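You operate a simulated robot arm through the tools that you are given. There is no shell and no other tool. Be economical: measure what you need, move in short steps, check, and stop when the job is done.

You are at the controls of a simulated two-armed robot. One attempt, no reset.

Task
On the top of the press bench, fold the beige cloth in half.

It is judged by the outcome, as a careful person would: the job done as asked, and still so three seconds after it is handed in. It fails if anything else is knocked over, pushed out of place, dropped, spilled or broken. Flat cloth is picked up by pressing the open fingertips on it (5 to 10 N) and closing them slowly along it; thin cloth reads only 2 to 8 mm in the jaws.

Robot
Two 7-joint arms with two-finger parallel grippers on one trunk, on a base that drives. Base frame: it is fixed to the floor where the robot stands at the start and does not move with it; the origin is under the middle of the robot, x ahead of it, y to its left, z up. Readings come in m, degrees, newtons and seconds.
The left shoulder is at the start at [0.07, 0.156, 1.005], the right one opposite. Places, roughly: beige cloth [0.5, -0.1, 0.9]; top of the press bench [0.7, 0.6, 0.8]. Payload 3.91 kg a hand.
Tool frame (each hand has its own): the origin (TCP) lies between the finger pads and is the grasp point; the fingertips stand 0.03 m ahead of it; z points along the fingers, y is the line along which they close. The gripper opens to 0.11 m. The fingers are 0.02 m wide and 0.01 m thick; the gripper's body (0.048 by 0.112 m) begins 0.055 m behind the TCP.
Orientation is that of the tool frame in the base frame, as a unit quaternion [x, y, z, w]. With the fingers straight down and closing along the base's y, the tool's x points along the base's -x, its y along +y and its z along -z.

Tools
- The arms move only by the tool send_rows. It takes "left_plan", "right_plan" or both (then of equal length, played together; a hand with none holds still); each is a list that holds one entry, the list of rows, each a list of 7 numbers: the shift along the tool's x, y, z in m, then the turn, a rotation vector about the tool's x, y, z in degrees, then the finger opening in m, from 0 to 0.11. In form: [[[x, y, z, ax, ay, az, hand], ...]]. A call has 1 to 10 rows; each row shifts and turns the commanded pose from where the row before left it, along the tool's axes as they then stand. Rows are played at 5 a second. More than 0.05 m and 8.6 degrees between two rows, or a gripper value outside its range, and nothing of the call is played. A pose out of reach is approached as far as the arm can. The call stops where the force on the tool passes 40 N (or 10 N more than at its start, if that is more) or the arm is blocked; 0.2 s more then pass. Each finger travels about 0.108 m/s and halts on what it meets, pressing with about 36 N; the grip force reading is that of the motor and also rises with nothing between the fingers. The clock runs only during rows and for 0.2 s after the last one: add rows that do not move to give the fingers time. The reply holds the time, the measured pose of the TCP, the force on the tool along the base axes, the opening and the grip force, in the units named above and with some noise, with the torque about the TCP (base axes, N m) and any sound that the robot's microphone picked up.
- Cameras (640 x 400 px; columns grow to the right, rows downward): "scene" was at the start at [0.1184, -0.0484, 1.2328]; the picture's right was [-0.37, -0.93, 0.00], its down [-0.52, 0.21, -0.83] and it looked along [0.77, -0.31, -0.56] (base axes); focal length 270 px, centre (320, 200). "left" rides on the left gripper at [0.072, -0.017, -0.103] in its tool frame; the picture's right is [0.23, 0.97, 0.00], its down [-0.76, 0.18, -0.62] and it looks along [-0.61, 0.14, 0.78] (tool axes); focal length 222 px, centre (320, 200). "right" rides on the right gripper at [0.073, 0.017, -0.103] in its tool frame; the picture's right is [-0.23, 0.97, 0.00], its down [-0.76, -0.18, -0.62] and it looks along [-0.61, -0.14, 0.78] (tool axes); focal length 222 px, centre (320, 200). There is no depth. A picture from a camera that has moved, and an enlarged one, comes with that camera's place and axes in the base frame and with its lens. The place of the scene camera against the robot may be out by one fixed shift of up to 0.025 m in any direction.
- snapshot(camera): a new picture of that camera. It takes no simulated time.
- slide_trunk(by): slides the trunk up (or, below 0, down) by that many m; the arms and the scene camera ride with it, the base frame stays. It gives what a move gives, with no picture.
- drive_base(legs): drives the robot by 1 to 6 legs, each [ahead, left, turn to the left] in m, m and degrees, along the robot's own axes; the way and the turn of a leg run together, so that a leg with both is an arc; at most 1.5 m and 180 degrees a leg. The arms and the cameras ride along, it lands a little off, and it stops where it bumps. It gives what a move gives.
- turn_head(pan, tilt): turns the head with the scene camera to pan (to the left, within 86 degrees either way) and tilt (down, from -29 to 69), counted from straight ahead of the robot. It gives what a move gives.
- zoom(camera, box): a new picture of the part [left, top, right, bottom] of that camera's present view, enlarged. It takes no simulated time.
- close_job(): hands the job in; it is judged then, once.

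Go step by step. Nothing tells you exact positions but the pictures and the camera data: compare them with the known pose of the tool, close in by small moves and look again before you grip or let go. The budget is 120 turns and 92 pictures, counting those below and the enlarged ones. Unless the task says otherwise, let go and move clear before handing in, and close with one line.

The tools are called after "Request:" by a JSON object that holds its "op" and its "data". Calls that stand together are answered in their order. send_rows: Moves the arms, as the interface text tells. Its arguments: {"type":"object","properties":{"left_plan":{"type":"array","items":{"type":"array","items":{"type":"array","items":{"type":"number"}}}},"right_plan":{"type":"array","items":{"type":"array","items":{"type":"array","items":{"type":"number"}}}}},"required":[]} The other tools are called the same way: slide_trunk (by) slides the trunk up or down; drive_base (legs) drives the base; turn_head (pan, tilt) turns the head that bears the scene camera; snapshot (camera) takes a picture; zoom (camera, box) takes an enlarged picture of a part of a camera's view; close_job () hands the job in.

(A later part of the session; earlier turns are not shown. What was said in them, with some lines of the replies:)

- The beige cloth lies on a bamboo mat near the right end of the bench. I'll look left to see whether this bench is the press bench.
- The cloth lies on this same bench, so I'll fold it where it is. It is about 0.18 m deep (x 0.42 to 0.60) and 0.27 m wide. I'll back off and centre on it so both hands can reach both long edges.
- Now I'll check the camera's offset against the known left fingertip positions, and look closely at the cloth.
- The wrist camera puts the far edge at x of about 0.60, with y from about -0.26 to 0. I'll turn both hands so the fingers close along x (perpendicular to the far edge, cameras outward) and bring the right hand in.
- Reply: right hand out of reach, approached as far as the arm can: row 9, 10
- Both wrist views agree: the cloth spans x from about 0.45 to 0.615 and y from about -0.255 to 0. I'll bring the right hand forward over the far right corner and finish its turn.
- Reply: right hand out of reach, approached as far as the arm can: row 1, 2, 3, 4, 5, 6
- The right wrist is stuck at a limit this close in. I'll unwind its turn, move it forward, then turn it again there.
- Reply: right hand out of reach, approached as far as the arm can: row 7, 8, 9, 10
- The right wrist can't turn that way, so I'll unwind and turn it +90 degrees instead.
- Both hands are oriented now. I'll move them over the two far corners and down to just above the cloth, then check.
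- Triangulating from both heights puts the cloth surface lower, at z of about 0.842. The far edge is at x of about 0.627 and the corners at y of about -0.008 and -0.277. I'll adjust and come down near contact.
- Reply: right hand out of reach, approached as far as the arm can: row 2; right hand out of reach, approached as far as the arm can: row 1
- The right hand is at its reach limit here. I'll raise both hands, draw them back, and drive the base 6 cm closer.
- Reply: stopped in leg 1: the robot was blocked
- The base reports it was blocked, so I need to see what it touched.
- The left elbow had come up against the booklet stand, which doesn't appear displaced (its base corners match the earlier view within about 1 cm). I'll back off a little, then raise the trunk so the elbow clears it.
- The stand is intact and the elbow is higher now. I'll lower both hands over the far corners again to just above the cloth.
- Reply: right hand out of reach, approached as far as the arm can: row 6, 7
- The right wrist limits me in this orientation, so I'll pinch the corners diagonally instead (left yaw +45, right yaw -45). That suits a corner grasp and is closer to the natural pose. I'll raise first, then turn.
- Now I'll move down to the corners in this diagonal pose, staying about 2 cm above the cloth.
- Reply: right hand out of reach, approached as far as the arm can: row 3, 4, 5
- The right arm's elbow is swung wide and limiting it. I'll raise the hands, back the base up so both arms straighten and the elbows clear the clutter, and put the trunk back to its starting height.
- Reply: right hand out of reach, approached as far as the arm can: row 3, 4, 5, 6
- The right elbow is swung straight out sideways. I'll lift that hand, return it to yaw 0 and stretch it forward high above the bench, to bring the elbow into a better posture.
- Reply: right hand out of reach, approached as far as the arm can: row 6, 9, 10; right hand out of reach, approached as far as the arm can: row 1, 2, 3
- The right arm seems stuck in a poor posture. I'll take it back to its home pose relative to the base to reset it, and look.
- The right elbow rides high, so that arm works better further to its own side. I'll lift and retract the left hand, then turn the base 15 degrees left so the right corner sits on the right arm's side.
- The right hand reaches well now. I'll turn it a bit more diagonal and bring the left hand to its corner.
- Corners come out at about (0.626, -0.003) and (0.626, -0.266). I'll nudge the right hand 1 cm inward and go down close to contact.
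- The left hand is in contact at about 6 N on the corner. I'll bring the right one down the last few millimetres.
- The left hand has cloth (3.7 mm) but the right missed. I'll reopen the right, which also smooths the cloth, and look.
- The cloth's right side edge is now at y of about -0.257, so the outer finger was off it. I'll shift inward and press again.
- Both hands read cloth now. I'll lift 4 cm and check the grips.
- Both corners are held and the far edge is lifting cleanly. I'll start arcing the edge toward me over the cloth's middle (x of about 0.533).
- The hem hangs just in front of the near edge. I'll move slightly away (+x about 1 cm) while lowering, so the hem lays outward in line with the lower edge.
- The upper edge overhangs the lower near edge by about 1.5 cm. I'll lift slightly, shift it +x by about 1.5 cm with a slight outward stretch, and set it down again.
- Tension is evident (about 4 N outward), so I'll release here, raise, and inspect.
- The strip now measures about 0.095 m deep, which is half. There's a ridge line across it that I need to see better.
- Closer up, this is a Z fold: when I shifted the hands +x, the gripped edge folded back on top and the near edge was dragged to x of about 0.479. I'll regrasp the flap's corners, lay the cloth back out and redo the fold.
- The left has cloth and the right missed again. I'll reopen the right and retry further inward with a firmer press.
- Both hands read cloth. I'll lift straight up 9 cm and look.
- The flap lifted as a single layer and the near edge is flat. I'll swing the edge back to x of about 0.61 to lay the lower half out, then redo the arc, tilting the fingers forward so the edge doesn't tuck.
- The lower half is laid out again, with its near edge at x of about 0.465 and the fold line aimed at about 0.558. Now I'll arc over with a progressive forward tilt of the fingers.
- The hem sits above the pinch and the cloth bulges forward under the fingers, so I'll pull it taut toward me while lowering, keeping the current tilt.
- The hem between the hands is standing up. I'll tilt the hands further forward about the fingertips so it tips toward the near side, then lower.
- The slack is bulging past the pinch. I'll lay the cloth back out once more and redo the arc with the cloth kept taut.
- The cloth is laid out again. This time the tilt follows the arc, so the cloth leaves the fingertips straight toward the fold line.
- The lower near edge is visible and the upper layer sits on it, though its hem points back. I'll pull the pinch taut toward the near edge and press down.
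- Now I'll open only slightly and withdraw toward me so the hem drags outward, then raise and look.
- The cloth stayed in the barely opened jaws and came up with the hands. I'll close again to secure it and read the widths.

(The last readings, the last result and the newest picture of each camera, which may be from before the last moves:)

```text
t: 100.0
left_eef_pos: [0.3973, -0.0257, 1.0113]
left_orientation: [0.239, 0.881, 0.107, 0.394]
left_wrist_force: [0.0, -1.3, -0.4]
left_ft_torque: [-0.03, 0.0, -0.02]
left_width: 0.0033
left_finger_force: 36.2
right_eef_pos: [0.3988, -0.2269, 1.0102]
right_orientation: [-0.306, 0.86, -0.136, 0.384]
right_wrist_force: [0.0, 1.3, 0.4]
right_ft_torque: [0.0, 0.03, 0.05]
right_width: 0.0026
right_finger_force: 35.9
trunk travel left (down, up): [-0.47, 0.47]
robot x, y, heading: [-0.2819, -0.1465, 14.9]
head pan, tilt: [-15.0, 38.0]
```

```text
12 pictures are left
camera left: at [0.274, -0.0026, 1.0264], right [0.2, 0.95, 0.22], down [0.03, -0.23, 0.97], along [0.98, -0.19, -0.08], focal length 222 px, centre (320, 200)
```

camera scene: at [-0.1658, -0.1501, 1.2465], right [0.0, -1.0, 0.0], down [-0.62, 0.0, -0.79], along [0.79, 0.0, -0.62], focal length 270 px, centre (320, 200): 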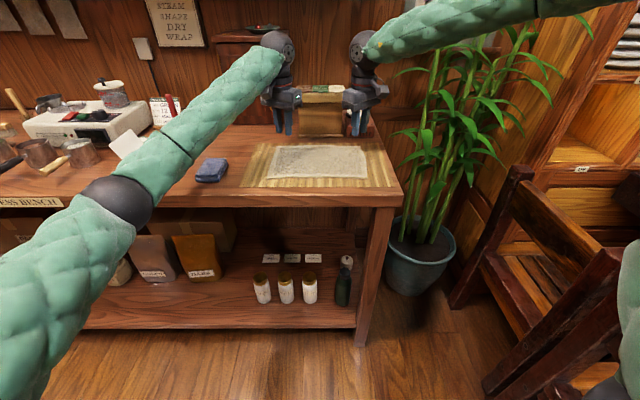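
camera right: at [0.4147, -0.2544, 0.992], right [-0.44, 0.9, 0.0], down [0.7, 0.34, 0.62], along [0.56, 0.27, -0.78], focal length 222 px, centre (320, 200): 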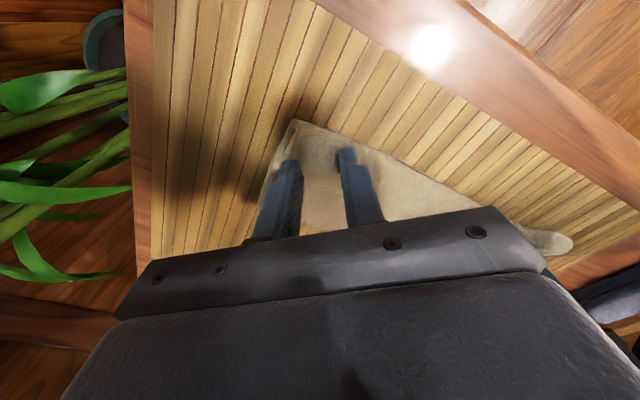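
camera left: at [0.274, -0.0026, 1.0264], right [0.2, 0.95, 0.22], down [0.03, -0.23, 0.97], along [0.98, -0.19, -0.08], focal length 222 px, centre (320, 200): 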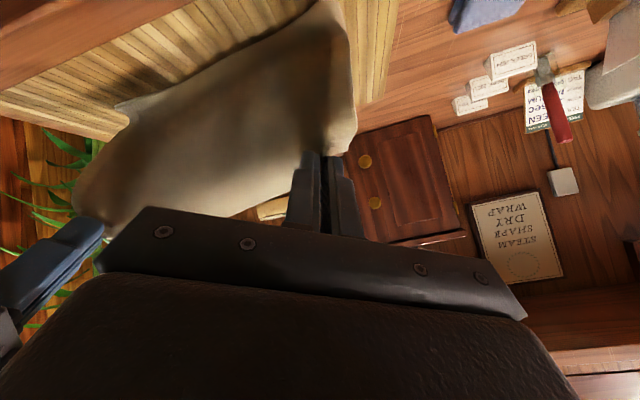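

The grip is still good and the near edge is back at x of about 0.44. I'll lay the cloth out again, arc over taut, and this time release in the air fully open so the hem can fall outward.

Request:
{"op": "send_rows", "data": {"left_plan": [[[0, 0, 0, 4.05, 6.9, 0, 0], [0, 0, 0, 4.05, 6.9, 0, 0], [0, 0, 0, 4.05, 6.9, 0, 0], [0, 0, 0, 4.05, 6.9, 0, 0], [0, 0, 0, 4.05, 6.9, 0, 0], [0, 0, 0, 4.05, 6.9, 0, 0], [0, 0, 0, 0, 0, 0, 0]]], "right_plan": [[[0, 0, 0, -5.03, 6.22, 0, 0], [0, 0, 0, -5.03, 6.22, 0, 0], [0, 0, 0, -5.03, 6.22, 0, 0], [0, 0, 0, -5.03, 6.22, 0, 0], [0, 0, 0, -5.03, 6.22, 0, 0], [0, 0, 0, -5.03, 6.22, 0, 0], [0, 0, 0, 0, 0, 0, 0]]]}}

Request:
{"op": "send_rows", "data": {"left_plan": [[[-0.0321, 0.0188, 0.008, 0, 0, 0, 0], [-0.0321, 0.0188, 0.01, 0, 0, 0, 0], [-0.0321, 0.0188, 0.014, 0, 0, 0, 0], [-0.0321, 0.0188, 0.018, 0, 0, 0, 0], [-0.0321, 0.0188, 0.02, 0, 0, 0, 0], [0, 0, 0, 0, 0, 0, 0]]], "right_plan": [[[-0.0289, -0.0234, 0.008, 0, 0, 0, 0], [-0.0289, -0.0234, 0.01, 0, 0, 0, 0], [-0.0289, -0.0234, 0.014, 0, 0, 0, 0], [-0.0289, -0.0234, 0.018, 0, 0, 0, 0], [-0.0289, -0.0234, 0.02, 0, 0, 0, 0], [0, 0, 0, 0, 0, 0, 0]]]}}

Request:
{"op": "zoom", "data": {"camera": "scene", "box": [230, 90, 410, 210]}}

```text
t: 101.5
left_eef_pos: [0.3958, -0.0239, 1.0093]
left_orientation: [0.262, 0.965, 0.0, 0.001]
left_wrist_force: [0.8, -0.9, 0.3]
left_ft_torque: [0.07, -0.07, 0.02]
left_width: 0.0035
left_finger_force: 35.7
right_eef_pos: [0.3966, -0.2232, 1.0086]
right_orientation: [-0.334, 0.943, -0.002, 0.0]
right_wrist_force: [0.4, 0.2, -0.2]
right_ft_torque: [-0.06, -0.03, -0.03]
right_width: 0.0023
right_finger_force: 36.3
trunk travel left (down, up): [-0.47, 0.47]
robot x, y, heading: [-0.2896, -0.1469, 15.0]
head pan, tilt: [-15.0, 38.0]
```

```text
t: 103.0
left_eef_pos: [0.5795, -0.0274, 0.9402]
left_orientation: [0.262, 0.965, 0.001, 0.002]
left_wrist_force: [0.0, 0.3, -0.2]
left_ft_torque: [0.05, -0.08, 0.01]
left_width: 0.0033
left_finger_force: 35.9
right_eef_pos: [0.5831, -0.2192, 0.9408]
right_orientation: [-0.336, 0.942, -0.002, 0.002]
right_wrist_force: [1.1, -0.2, 0.8]
right_ft_torque: [-0.04, -0.03, -0.02]
right_width: 0.0022
right_finger_force: 36.4
trunk travel left (down, up): [-0.47, 0.47]
robot x, y, heading: [-0.2879, -0.149, 14.8]
head pan, tilt: [-15.0, 38.0]
```

```text
3.33 times, centred on (320, 150) of scene
camera zoom: at [-0.1674, -0.1501, 1.2468], right [0.0, -1.0, 0.0], down [-0.61, 0.0, -0.79], along [0.79, 0.0, -0.61], focal length 900 px, centre (320, 367)
```

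zoom: 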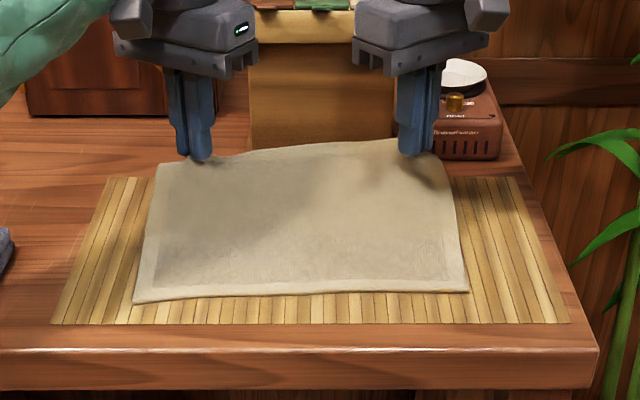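

The cloth is flat with its near edge at x of about 0.435. I'll repeat the taut arc centred at about 0.527.

Request:
{"op": "send_rows", "data": {"left_plan": [[[0.0112, -0.0066, -0.0135, 0, 0, 0, 0], [0.02, -0.0117, -0.0075, -4.05, -6.9, 0, 0], [0.0204, -0.0119, -0.0051, -4.05, -6.9, 0, 0], [0.0174, -0.0102, -0.0025, -4.05, -6.9, 0, 0], [0.0175, -0.0103, -0.0014, -4.05, -6.9, 0, 0], [0.0176, -0.0103, -0.0003, -4.05, -6.9, 0, 0], [0.0177, -0.0104, 0.0008, -4.05, -6.9, 0, 0], [0.014, -0.0082, 0.0017, 0, 0, 0, 0]]], "right_plan": [[[0.0101, 0.0082, -0.0135, 0, 0, 0, 0], [0.018, 0.0146, -0.0075, 5.03, -6.22, 0, 0], [0.0183, 0.0148, -0.0051, 5.03, -6.22, 0, 0], [0.0157, 0.0127, -0.0025, 5.03, -6.22, 0, 0], [0.0158, 0.0128, -0.0014, 5.03, -6.22, 0, 0], [0.0159, 0.0128, -0.0003, 5.03, -6.22, 0, 0], [0.0159, 0.0129, 0.0008, 5.03, -6.22, 0, 0], [0.0126, 0.0102, 0.0017, 0, 0, 0, 0]]]}}

Request:
{"op": "zoom", "data": {"camera": "scene", "box": [240, 125, 400, 205]}}

```text
t: 104.8
left_eef_pos: [0.4417, -0.0215, 0.9128]
left_orientation: [0.239, 0.881, 0.107, 0.394]
left_wrist_force: [0.5, -1.0, 0.1]
left_ft_torque: [-0.14, 0.0, -0.09]
left_width: 0.0034
left_finger_force: 35.9
right_eef_pos: [0.4429, -0.2223, 0.9128]
right_orientation: [-0.306, 0.86, -0.137, 0.384]
right_wrist_force: [0.5, 2.2, -0.3]
right_ft_torque: [0.06, 0.06, 0.07]
right_width: 0.0025
right_finger_force: 35.8
trunk travel left (down, up): [-0.47, 0.47]
robot x, y, heading: [-0.2882, -0.1454, 14.8]
head pan, tilt: [-15.0, 38.0]
```

```text
4.00 times, centred on (320, 165) of scene
camera zoom: at [-0.1657, -0.1501, 1.2465], right [0.0, -1.0, 0.0], down [-0.62, 0.0, -0.79], along [0.79, 0.0, -0.62], focal length 1081 px, centre (320, 340)
```

zoom: 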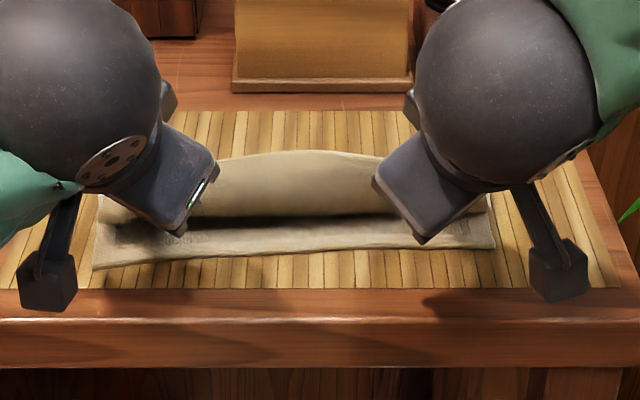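

I'll pull slightly taut and release fully open in the air, then retract along the fingers.

Request:
{"op": "send_rows", "data": {"left_plan": [[[0.0125, -0.0073, -0.0071, 0, 0, 0, 0], [0, 0, 0, 0, 0, 0, 0.05], [0, 0, 0, 0, 0, 0, 0.05], [0, 0, -0.02, 0, 0, 0, 0.05], [0, 0, -0.03, 0, 0, 0, 0.05], [0, 0, -0.04, 0, 0, 0, 0.05], [-0.0256, 0.015, -0.0268, 0, 0, 0, 0.05], [0, 0, 0, 0, 0, 0, 0.05]]], "right_plan": [[[0.0113, 0.0091, -0.0071, 0, 0, 0, 0], [0, 0, 0, 0, 0, 0, 0.05], [0, 0, 0, 0, 0, 0, 0.05], [0, 0, -0.02, 0, 0, 0, 0.05], [0, 0, -0.03, 0, 0, 0, 0.05], [0, 0, -0.04, 0, 0, 0, 0.05], [-0.0231, -0.0187, -0.0268, 0, 0, 0, 0.05], [0, 0, 0, 0, 0, 0, 0.05]]]}}

Request:
{"op": "zoom", "data": {"camera": "scene", "box": [240, 125, 400, 205]}}

```text
t: 106.5
left_eef_pos: [0.3584, -0.0208, 1.0083]
left_orientation: [0.239, 0.882, 0.107, 0.392]
left_wrist_force: [0.1, 0.1, 0.3]
left_ft_torque: [-0.01, 0.04, -0.02]
left_width: 0.0501
left_finger_force: 0.1
right_eef_pos: [0.3589, -0.2232, 1.0053]
right_orientation: [-0.306, 0.86, -0.137, 0.384]
right_wrist_force: [1.1, 0.1, 0.0]
right_ft_torque: [-0.01, -0.01, -0.02]
right_width: 0.0502
right_finger_force: 0.0
trunk travel left (down, up): [-0.47, 0.47]
robot x, y, heading: [-0.2845, -0.1472, 14.9]
head pan, tilt: [-15.0, 38.0]
```

```text
4.00 times, centred on (320, 165) of scene
camera zoom: at [-0.1653, -0.1498, 1.2463], right [0.0, -1.0, 0.0], down [-0.62, 0.0, -0.79], along [0.79, 0.0, -0.62], focal length 1081 px, centre (320, 340)
```

zoom: 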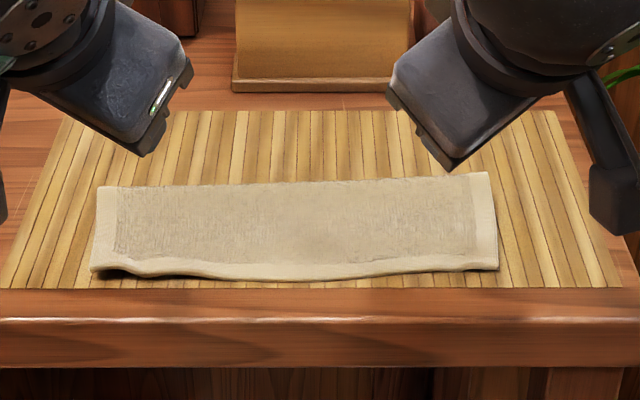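

The fold took cleanly: the hem lies at the near side and the fold line at the back. I'll return the hands upright and clear, and check edge alignment closely.

Request:
{"op": "send_rows", "data": {"left_plan": [[[0, 0, 0, 4.05, 6.9, 0, 0.05], [0, 0, 0, 4.05, 6.9, 0, 0.05], [0, 0, 0, 4.05, 6.9, 0, 0.05], [0, 0, 0, 4.05, 6.9, 0, 0.05], [0, 0, 0, 4.05, 6.9, 0, 0.05], [0, 0, 0, 4.05, 6.9, 0, 0.05], [0, 0, -0.03, 0, 0, 0, 0.05], [0, 0, 0, 0, 0, 0, 0.05]]], "right_plan": [[[0, 0, 0, -5.03, 6.22, 0, 0.05], [0, 0, 0, -5.03, 6.22, 0, 0.05], [0, 0, 0, -5.03, 6.22, 0, 0.05], [0, 0, 0, -5.03, 6.22, 0, 0.05], [0, 0, 0, -5.03, 6.22, 0, 0.05], [0, 0, 0, -5.03, 6.22, 0, 0.05], [0, 0, -0.03, 0, 0, 0, 0.05], [0, 0, 0, 0, 0, 0, 0.05]]]}}

Request:
{"op": "zoom", "data": {"camera": "scene", "box": [255, 145, 375, 205]}}

Request:
{"op": "snapshot", "data": {"camera": "left"}}

```text
t: 108.3
left_eef_pos: [0.3623, -0.0229, 1.0362]
left_orientation: [0.263, 0.965, 0.0, 0.0]
left_wrist_force: [1.5, 1.0, 0.4]
left_ft_torque: [-0.02, 0.05, -0.02]
left_width: 0.05
left_finger_force: 0.1
right_eef_pos: [0.3602, -0.222, 1.0368]
right_orientation: [-0.334, 0.943, -0.001, 0.0]
right_wrist_force: [0.2, 0.2, -1.1]
right_ft_torque: [-0.05, -0.02, 0.0]
right_width: 0.0502
right_finger_force: 0.0
trunk travel left (down, up): [-0.47, 0.47]
robot x, y, heading: [-0.2881, -0.1449, 14.9]
head pan, tilt: [-15.0, 38.0]
```

```text
5.33 times, centred on (315, 175) of scene
camera zoom: at [-0.164, -0.1497, 1.2461], right [0.0, -1.0, 0.0], down [-0.62, 0.0, -0.79], along [0.79, 0.0, -0.62], focal length 1441 px, centre (347, 333)
```

zoom: 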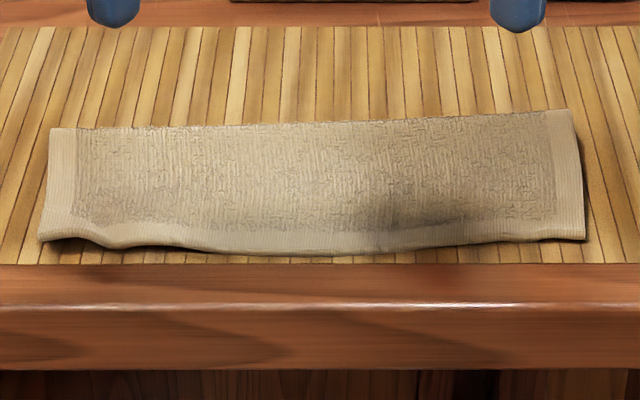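

```text
7 pictures are left
camera left: at [0.2918, -0.0003, 1.1396], right [0.3, 0.95, 0.0], down [0.75, -0.23, 0.62], along [0.59, -0.19, -0.78], focal length 222 px, centre (320, 200)
```

left: 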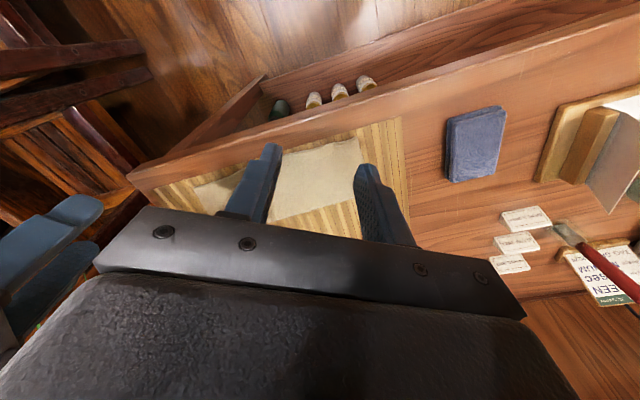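

The fold is good overall, but the right end of the upper edge overhangs the lower edge by roughly 2 to 3 cm. I'll square it by lifting just that corner and shifting it back. First I'll position the right hand with its fingers closing along y.

Request:
{"op": "send_rows", "data": {"right_plan": [[[0, 0, 0, 0, 0, 7.8, 0.05], [0, 0, 0, 0, 0, 7.8, 0.04], [0, 0, 0, 0, 0, 7.8, 0.026], [0, 0, 0, 0, 0, 7.8, 0.026], [0, 0, 0, 0, 0, 7.8, 0.026], [-0.0425, -0.0055, 0, 0, 0, 0, 0.026], [-0.0425, -0.0055, 0, 0, 0, 0, 0.026], [0, 0, 0.045, 0, 0, 0, 0.026], [0, 0, 0.045, 0, 0, 0, 0.026], [0, 0, 0.04, 0, 0, 0, 0.026]]]}}

Request:
{"op": "snapshot", "data": {"camera": "right"}}

```text
t: 110.5
left_eef_pos: [0.3614, -0.0234, 1.0359]
left_orientation: [0.262, 0.965, 0.0, 0.001]
left_wrist_force: [0.2, 0.7, 0.7]
left_ft_torque: [0.0, -0.01, 0.04]
left_width: 0.05
left_finger_force: 0.0
right_eef_pos: [0.4437, -0.2317, 0.9089]
right_orientation: [-0.001, 1.0, -0.001, 0.0]
right_wrist_force: [0.2, -0.3, 0.6]
right_ft_torque: [0.02, 0.01, -0.01]
right_width: 0.0261
right_finger_force: 0.1
trunk travel left (down, up): [-0.47, 0.47]
robot x, y, heading: [-0.2859, -0.1469, 15.0]
head pan, tilt: [-15.0, 38.0]
```

```text
6 pictures are left
camera right: at [0.3691, -0.2156, 1.0124], right [0.23, 0.97, 0.0], down [0.76, -0.17, 0.63], along [0.61, -0.14, -0.78], focal length 222 px, centre (320, 200)
```

right: 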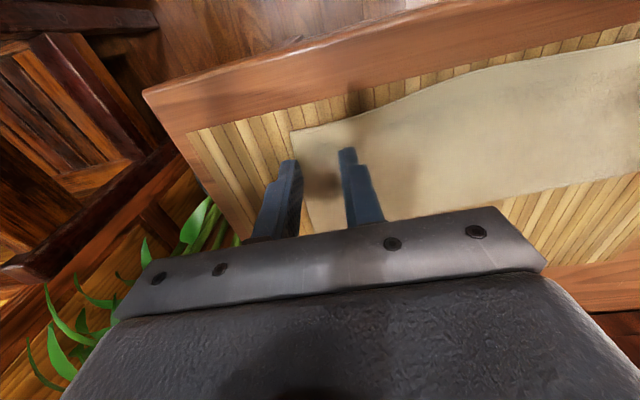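

Request:
{"op": "send_rows", "data": {"right_plan": [[[0.003, 0.006, 0.012, 0, 0, 0, 0.026], [0, 0, 0.007, 0, 0, 0, 0.026], [0, 0, 0.003, 0, 0, 0, 0.026], [0, 0, 0, 0, 0, 0, 0.026]]]}}

```text
t: 111.5
left_eef_pos: [0.3605, -0.024, 1.0369]
left_orientation: [0.262, 0.965, 0.0, 0.001]
left_wrist_force: [-1.2, -0.3, 0.6]
left_ft_torque: [-0.02, -0.03, -0.01]
left_width: 0.0502
left_finger_force: 0.0
right_eef_pos: [0.441, -0.2266, 0.8865]
right_orientation: [-0.001, 1.0, -0.001, 0.0]
right_wrist_force: [-0.4, 0.8, 1.2]
right_ft_torque: [-0.01, -0.01, 0.0]
right_width: 0.0259
right_finger_force: 0.1
trunk travel left (down, up): [-0.47, 0.47]
robot x, y, heading: [-0.2836, -0.148, 14.8]
head pan, tilt: [-15.0, 38.0]
```

Request:
{"op": "send_rows", "data": {"right_plan": [[[0, 0, 0.003, 0, 0, 0, 0.026], [0, 0, 0.001, 0, 0, 0, 0.026], [0, 0, 0, 0, 0, 0, 0.026]]]}}

```text
t: 112.3
left_eef_pos: [0.3603, -0.0235, 1.0364]
left_orientation: [0.262, 0.965, 0.0, 0.002]
left_wrist_force: [0.0, 0.3, 0.8]
left_ft_torque: [-0.02, 0.0, 0.02]
left_width: 0.0503
left_finger_force: 0.0
right_eef_pos: [0.4405, -0.227, 0.8836]
right_orientation: [-0.002, 1.0, -0.002, 0.001]
right_wrist_force: [3.3, -1.6, 15.3]
right_ft_torque: [-0.11, -0.18, 0.0]
right_width: 0.0258
right_finger_force: 0.1
trunk travel left (down, up): [-0.47, 0.47]
robot x, y, heading: [-0.2913, -0.1423, 14.9]
head pan, tilt: [-15.0, 38.0]
```

Request:
{"op": "send_rows", "data": {"right_plan": [[[0, 0, -0.0012, 0, 0, 0, 0.023], [0, 0, 0, 0, 0, 0, 0.02], [0, 0, 0, 0, 0, 0, 0.017], [0, 0, 0, 0, 0, 0, 0.014], [0, 0, 0, 0, 0, 0, 0.011], [0, 0, 0, 0, 0, 0, 0.008], [0, 0, 0, 0, 0, 0, 0.005], [0, 0, 0, 0, 0, 0, 0.002], [0, 0, 0, 0, 0, 0, 0], [0, 0, 0, 0, 0, 0, 0]]]}}

```text
t: 114.5
left_eef_pos: [0.3616, -0.023, 1.0371]
left_orientation: [0.263, 0.965, 0.0, 0.001]
left_wrist_force: [-0.4, -0.5, 0.4]
left_ft_torque: [-0.04, -0.01, 0.0]
left_width: 0.0501
left_finger_force: 0.0
right_eef_pos: [0.4406, -0.2269, 0.8836]
right_orientation: [-0.001, 1.0, -0.002, 0.001]
right_wrist_force: [0.4, -0.4, 7.3]
right_ft_torque: [0.0, -0.06, -0.01]
right_width: 0.0036
right_finger_force: 36.3
trunk travel left (down, up): [-0.47, 0.47]
robot x, y, heading: [-0.2858, -0.146, 14.9]
head pan, tilt: [-15.0, 38.0]
```

Cloth is gripped (3.6 mm). I'll lift this corner 4 cm and look underneath to see where the lower edge really is.

Request:
{"op": "send_rows", "data": {"right_plan": [[[0, 0, -0.015, 0, 0, 0, 0], [-0.008, 0, -0.015, 0, 0, 0, 0], [-0.008, 0, -0.012, 0, 0, 0, 0], [0, 0, 0, 0, 0, 0, 0]]]}}

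Request:
{"op": "zoom", "data": {"camera": "scene", "box": [255, 130, 385, 205]}}

```text
t: 115.5
left_eef_pos: [0.3619, -0.0235, 1.0367]
left_orientation: [0.263, 0.965, -0.001, 0.001]
left_wrist_force: [0.4, -0.1, 0.5]
left_ft_torque: [-0.02, -0.03, 0.01]
left_width: 0.0502
left_finger_force: 0.0
right_eef_pos: [0.4553, -0.2266, 0.9255]
right_orientation: [0.0, 1.0, -0.002, 0.001]
right_wrist_force: [0.1, 0.0, 0.0]
right_ft_torque: [0.02, -0.02, -0.03]
right_width: 0.0035
right_finger_force: 36.6
trunk travel left (down, up): [-0.47, 0.47]
robot x, y, heading: [-0.2866, -0.1477, 14.5]
head pan, tilt: [-15.0, 38.0]
```

```text
4.92 times, centred on (320, 168) of scene
camera zoom: at [-0.1656, -0.1502, 1.2464], right [0.0, -1.0, 0.0], down [-0.62, 0.0, -0.79], along [0.79, 0.0, -0.62], focal length 1330 px, centre (320, 360)
```

zoom: 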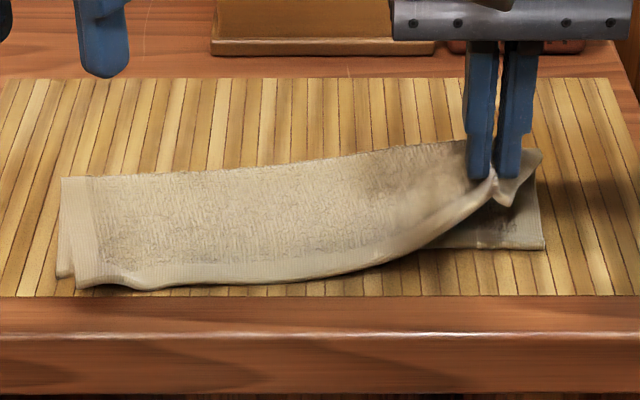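

The lower edge is now visible: the right end overhung by about 2.3 cm and the left by about 1 cm. I'll move the corner to match and release just above.

Request:
{"op": "send_rows", "data": {"right_plan": [[[-0.006, 0, 0.006, 0, 0, 0, 0], [-0.006, 0, 0.01, 0, 0, 0, 0], [0, 0, 0.008, 0, 0, 0, 0], [0, 0, 0, 0, 0, 0, 0], [0, 0, 0, 0, 0, 0, 0.05], [0, 0, 0, 0, 0, 0, 0.05], [0, 0, -0.03, 0, 0, 0, 0.05], [0, 0, -0.04, 0, 0, 0, 0.05], [0, 0, -0.04, 0, 0, 0, 0.05], [0, 0, 0, 0, 0, 0, 0.05]]]}}

Request:
{"op": "zoom", "data": {"camera": "scene", "box": [255, 130, 385, 205]}}

```text
t: 117.8
left_eef_pos: [0.3613, -0.0238, 1.0366]
left_orientation: [0.262, 0.965, 0.0, 0.0]
left_wrist_force: [-0.2, 1.4, -0.2]
left_ft_torque: [0.0, 0.01, -0.01]
left_width: 0.05
left_finger_force: 0.0
right_eef_pos: [0.47, -0.2237, 1.0105]
right_orientation: [-0.001, 1.0, -0.001, 0.001]
right_wrist_force: [-0.2, -0.3, -0.6]
right_ft_torque: [-0.01, 0.03, 0.01]
right_width: 0.0501
right_finger_force: 0.1
trunk travel left (down, up): [-0.47, 0.47]
robot x, y, heading: [-0.2866, -0.1443, 15.1]
head pan, tilt: [-15.0, 38.0]
```

```text
4.92 times, centred on (320, 168) of scene
camera zoom: at [-0.1651, -0.1503, 1.2463], right [0.0, -1.0, 0.0], down [-0.62, 0.0, -0.79], along [0.79, 0.0, -0.62], focal length 1330 px, centre (320, 360)
```

zoom: 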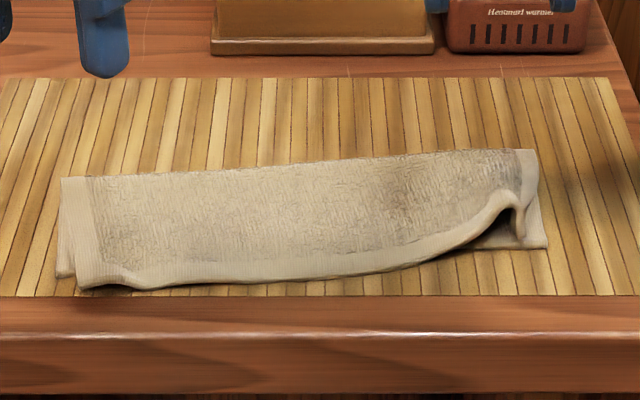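

The corner now has a standing pucker. I'll press it flat with nearly closed fingertips, spread them outward along the edge, and ease it toward me a little.

Request:
{"op": "send_rows", "data": {"right_plan": [[[0.004, -0.009, 0.03, 0, 0, 0, 0.004], [0, 0, 0.03, 0, 0, 0, 0.004], [0, 0, 0.03, 0, 0, 0, 0.004], [0, 0, 0.02, 0, 0, 0, 0.004], [0, 0, 0.008, 0, 0, 0, 0.004], [0, 0, 0.004, 0, 0, 0, 0.004], [0, 0, 0, 0, 0, 0, 0.004]]]}}

```text
t: 119.3
left_eef_pos: [0.3608, -0.0242, 1.038]
left_orientation: [0.263, 0.965, 0.0, 0.001]
left_wrist_force: [-1.0, 0.4, -0.3]
left_ft_torque: [-0.02, -0.02, 0.02]
left_width: 0.05
left_finger_force: 0.1
right_eef_pos: [0.4652, -0.2355, 0.8903]
right_orientation: [-0.001, 1.0, -0.003, 0.001]
right_wrist_force: [0.9, -0.9, 1.4]
right_ft_torque: [-0.02, -0.04, 0.01]
right_width: 0.0038
right_finger_force: 0.1
trunk travel left (down, up): [-0.47, 0.47]
robot x, y, heading: [-0.2882, -0.1489, 14.7]
head pan, tilt: [-15.0, 38.0]
```

Request:
{"op": "send_rows", "data": {"right_plan": [[[0, 0, 0.003, 0, 0, 0, 0.004], [0, 0, 0, 0, 0, 0, 0.012], [0, 0, 0, 0, 0, 0, 0.02], [0, 0, 0, 0, 0, 0, 0.028], [0, 0, 0, 0, 0, 0, 0.036], [0.004, 0, 0, 0, 0, 0, 0.036], [0.004, 0, 0, 0, 0, 0, 0.036], [0.004, 0, 0, 0, 0, 0, 0.036], [0, 0, -0.02, 0, 0, 0, 0.036], [0, 0, -0.04, 0, 0, 0, 0.036]]]}}

Request:
{"op": "send_rows", "data": {"right_plan": [[[0, 0, -0.04, 0, 0, 0, 0.036], [0, 0, -0.03, 0, 0, 0, 0.036], [0, 0, 0, 0, 0, 0, 0.036]]]}}

Request:
{"op": "zoom", "data": {"camera": "scene", "box": [255, 130, 385, 205]}}

```text
t: 121.5
left_eef_pos: [0.3595, -0.0236, 1.0381]
left_orientation: [0.262, 0.965, 0.001, 0.002]
left_wrist_force: [-0.2, -0.4, -0.1]
left_ft_torque: [0.01, -0.02, 0.01]
left_width: 0.05
left_finger_force: 0.0
right_eef_pos: [0.4512, -0.2368, 0.9466]
right_orientation: [-0.001, 1.0, -0.003, 0.001]
right_wrist_force: [-1.0, -0.5, -0.2]
right_ft_torque: [0.0, -0.04, 0.0]
right_width: 0.036
right_finger_force: 0.1
trunk travel left (down, up): [-0.47, 0.47]
robot x, y, heading: [-0.2865, -0.146, 14.9]
head pan, tilt: [-15.0, 38.0]
```

```text
t: 122.3
left_eef_pos: [0.3613, -0.0242, 1.0371]
left_orientation: [0.262, 0.965, -0.001, 0.001]
left_wrist_force: [-0.2, -0.1, 0.5]
left_ft_torque: [-0.01, -0.01, 0.0]
left_width: 0.0502
left_finger_force: 0.1
right_eef_pos: [0.4522, -0.2383, 1.014]
right_orientation: [-0.001, 1.0, -0.002, 0.001]
right_wrist_force: [0.7, -0.2, -1.0]
right_ft_torque: [0.0, 0.01, -0.02]
right_width: 0.0361
right_finger_force: 0.0
trunk travel left (down, up): [-0.47, 0.47]
robot x, y, heading: [-0.287, -0.1482, 15.0]
head pan, tilt: [-15.0, 38.0]
```

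```text
4.92 times, centred on (320, 168) of scene
camera zoom: at [-0.1658, -0.1503, 1.2464], right [0.0, -1.0, 0.0], down [-0.62, 0.0, -0.79], along [0.79, 0.0, -0.62], focal length 1330 px, centre (320, 360)
```

zoom: 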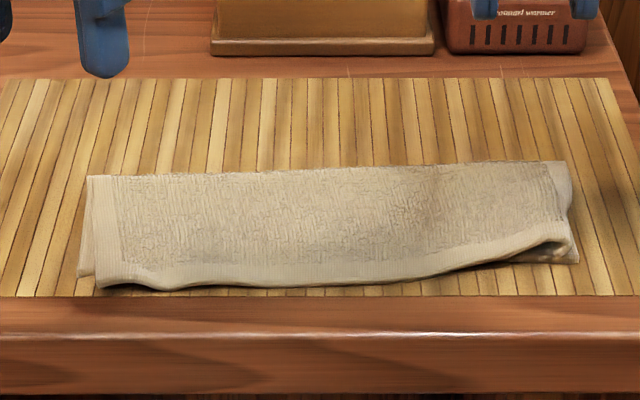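

The cloth is now folded in half with edges matching to about 1 cm. I'll lift the hands clear and take one last look at the bench.

Request:
{"op": "send_rows", "data": {"left_plan": [[[0, 0, -0.03, 0, 0, 0, 0.05], [0, 0, -0.03, 0, 0, 0, 0.05], [0, 0, 0, 0, 0, 0, 0.05]]], "right_plan": [[[0.03, 0, -0.03, 0, 0, 0, 0.036], [0.03, 0, -0.03, 0, 0, 0, 0.036], [0, 0, 0, 0, 0, 0, 0.036]]]}}

Request:
{"op": "snapshot", "data": {"camera": "scene"}}

```text
t: 123.2
left_eef_pos: [0.3606, -0.0223, 1.0968]
left_orientation: [0.262, 0.965, 0.0, 0.0]
left_wrist_force: [-0.1, -1.1, -0.4]
left_ft_torque: [-0.01, -0.01, -0.03]
left_width: 0.0501
left_finger_force: 0.1
right_eef_pos: [0.3919, -0.2354, 1.0717]
right_orientation: [0.0, 1.0, -0.002, 0.0]
right_wrist_force: [0.2, 0.6, 0.2]
right_ft_torque: [0.0, 0.0, -0.02]
right_width: 0.0359
right_finger_force: 0.1
trunk travel left (down, up): [-0.47, 0.47]
robot x, y, heading: [-0.2864, -0.1468, 14.8]
head pan, tilt: [-15.0, 38.0]
```

```text
2 pictures are left
camera scene: at [-0.1648, -0.1497, 1.2462], right [0.0, -1.0, 0.0], down [-0.62, 0.0, -0.79], along [0.79, 0.0, -0.62], focal length 270 px, centre (320, 200)
```

scene: 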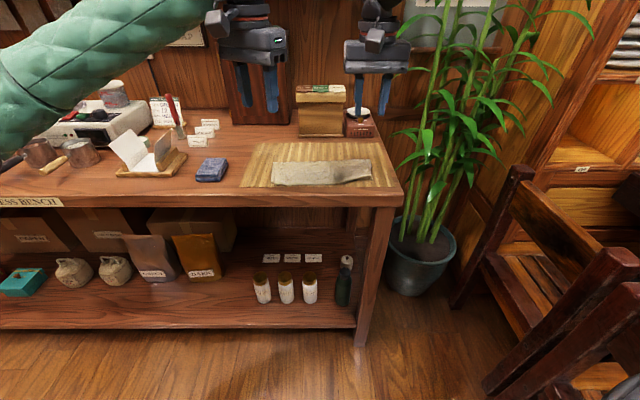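

The cloth lies folded in half, both hands are clear, and everything else on the bench looks in place, so I'm handing in.

Request:
{"op": "close_job", "data": {}}

```text
The job is handed in.
```

The beige cloth is folded in half on the press bench, with the two edges matching to about 1 cm and a slight wrinkle left at the right end. My left elbow bumped the booklet stand once early on, but in the pictures the stand and everything else look in place.
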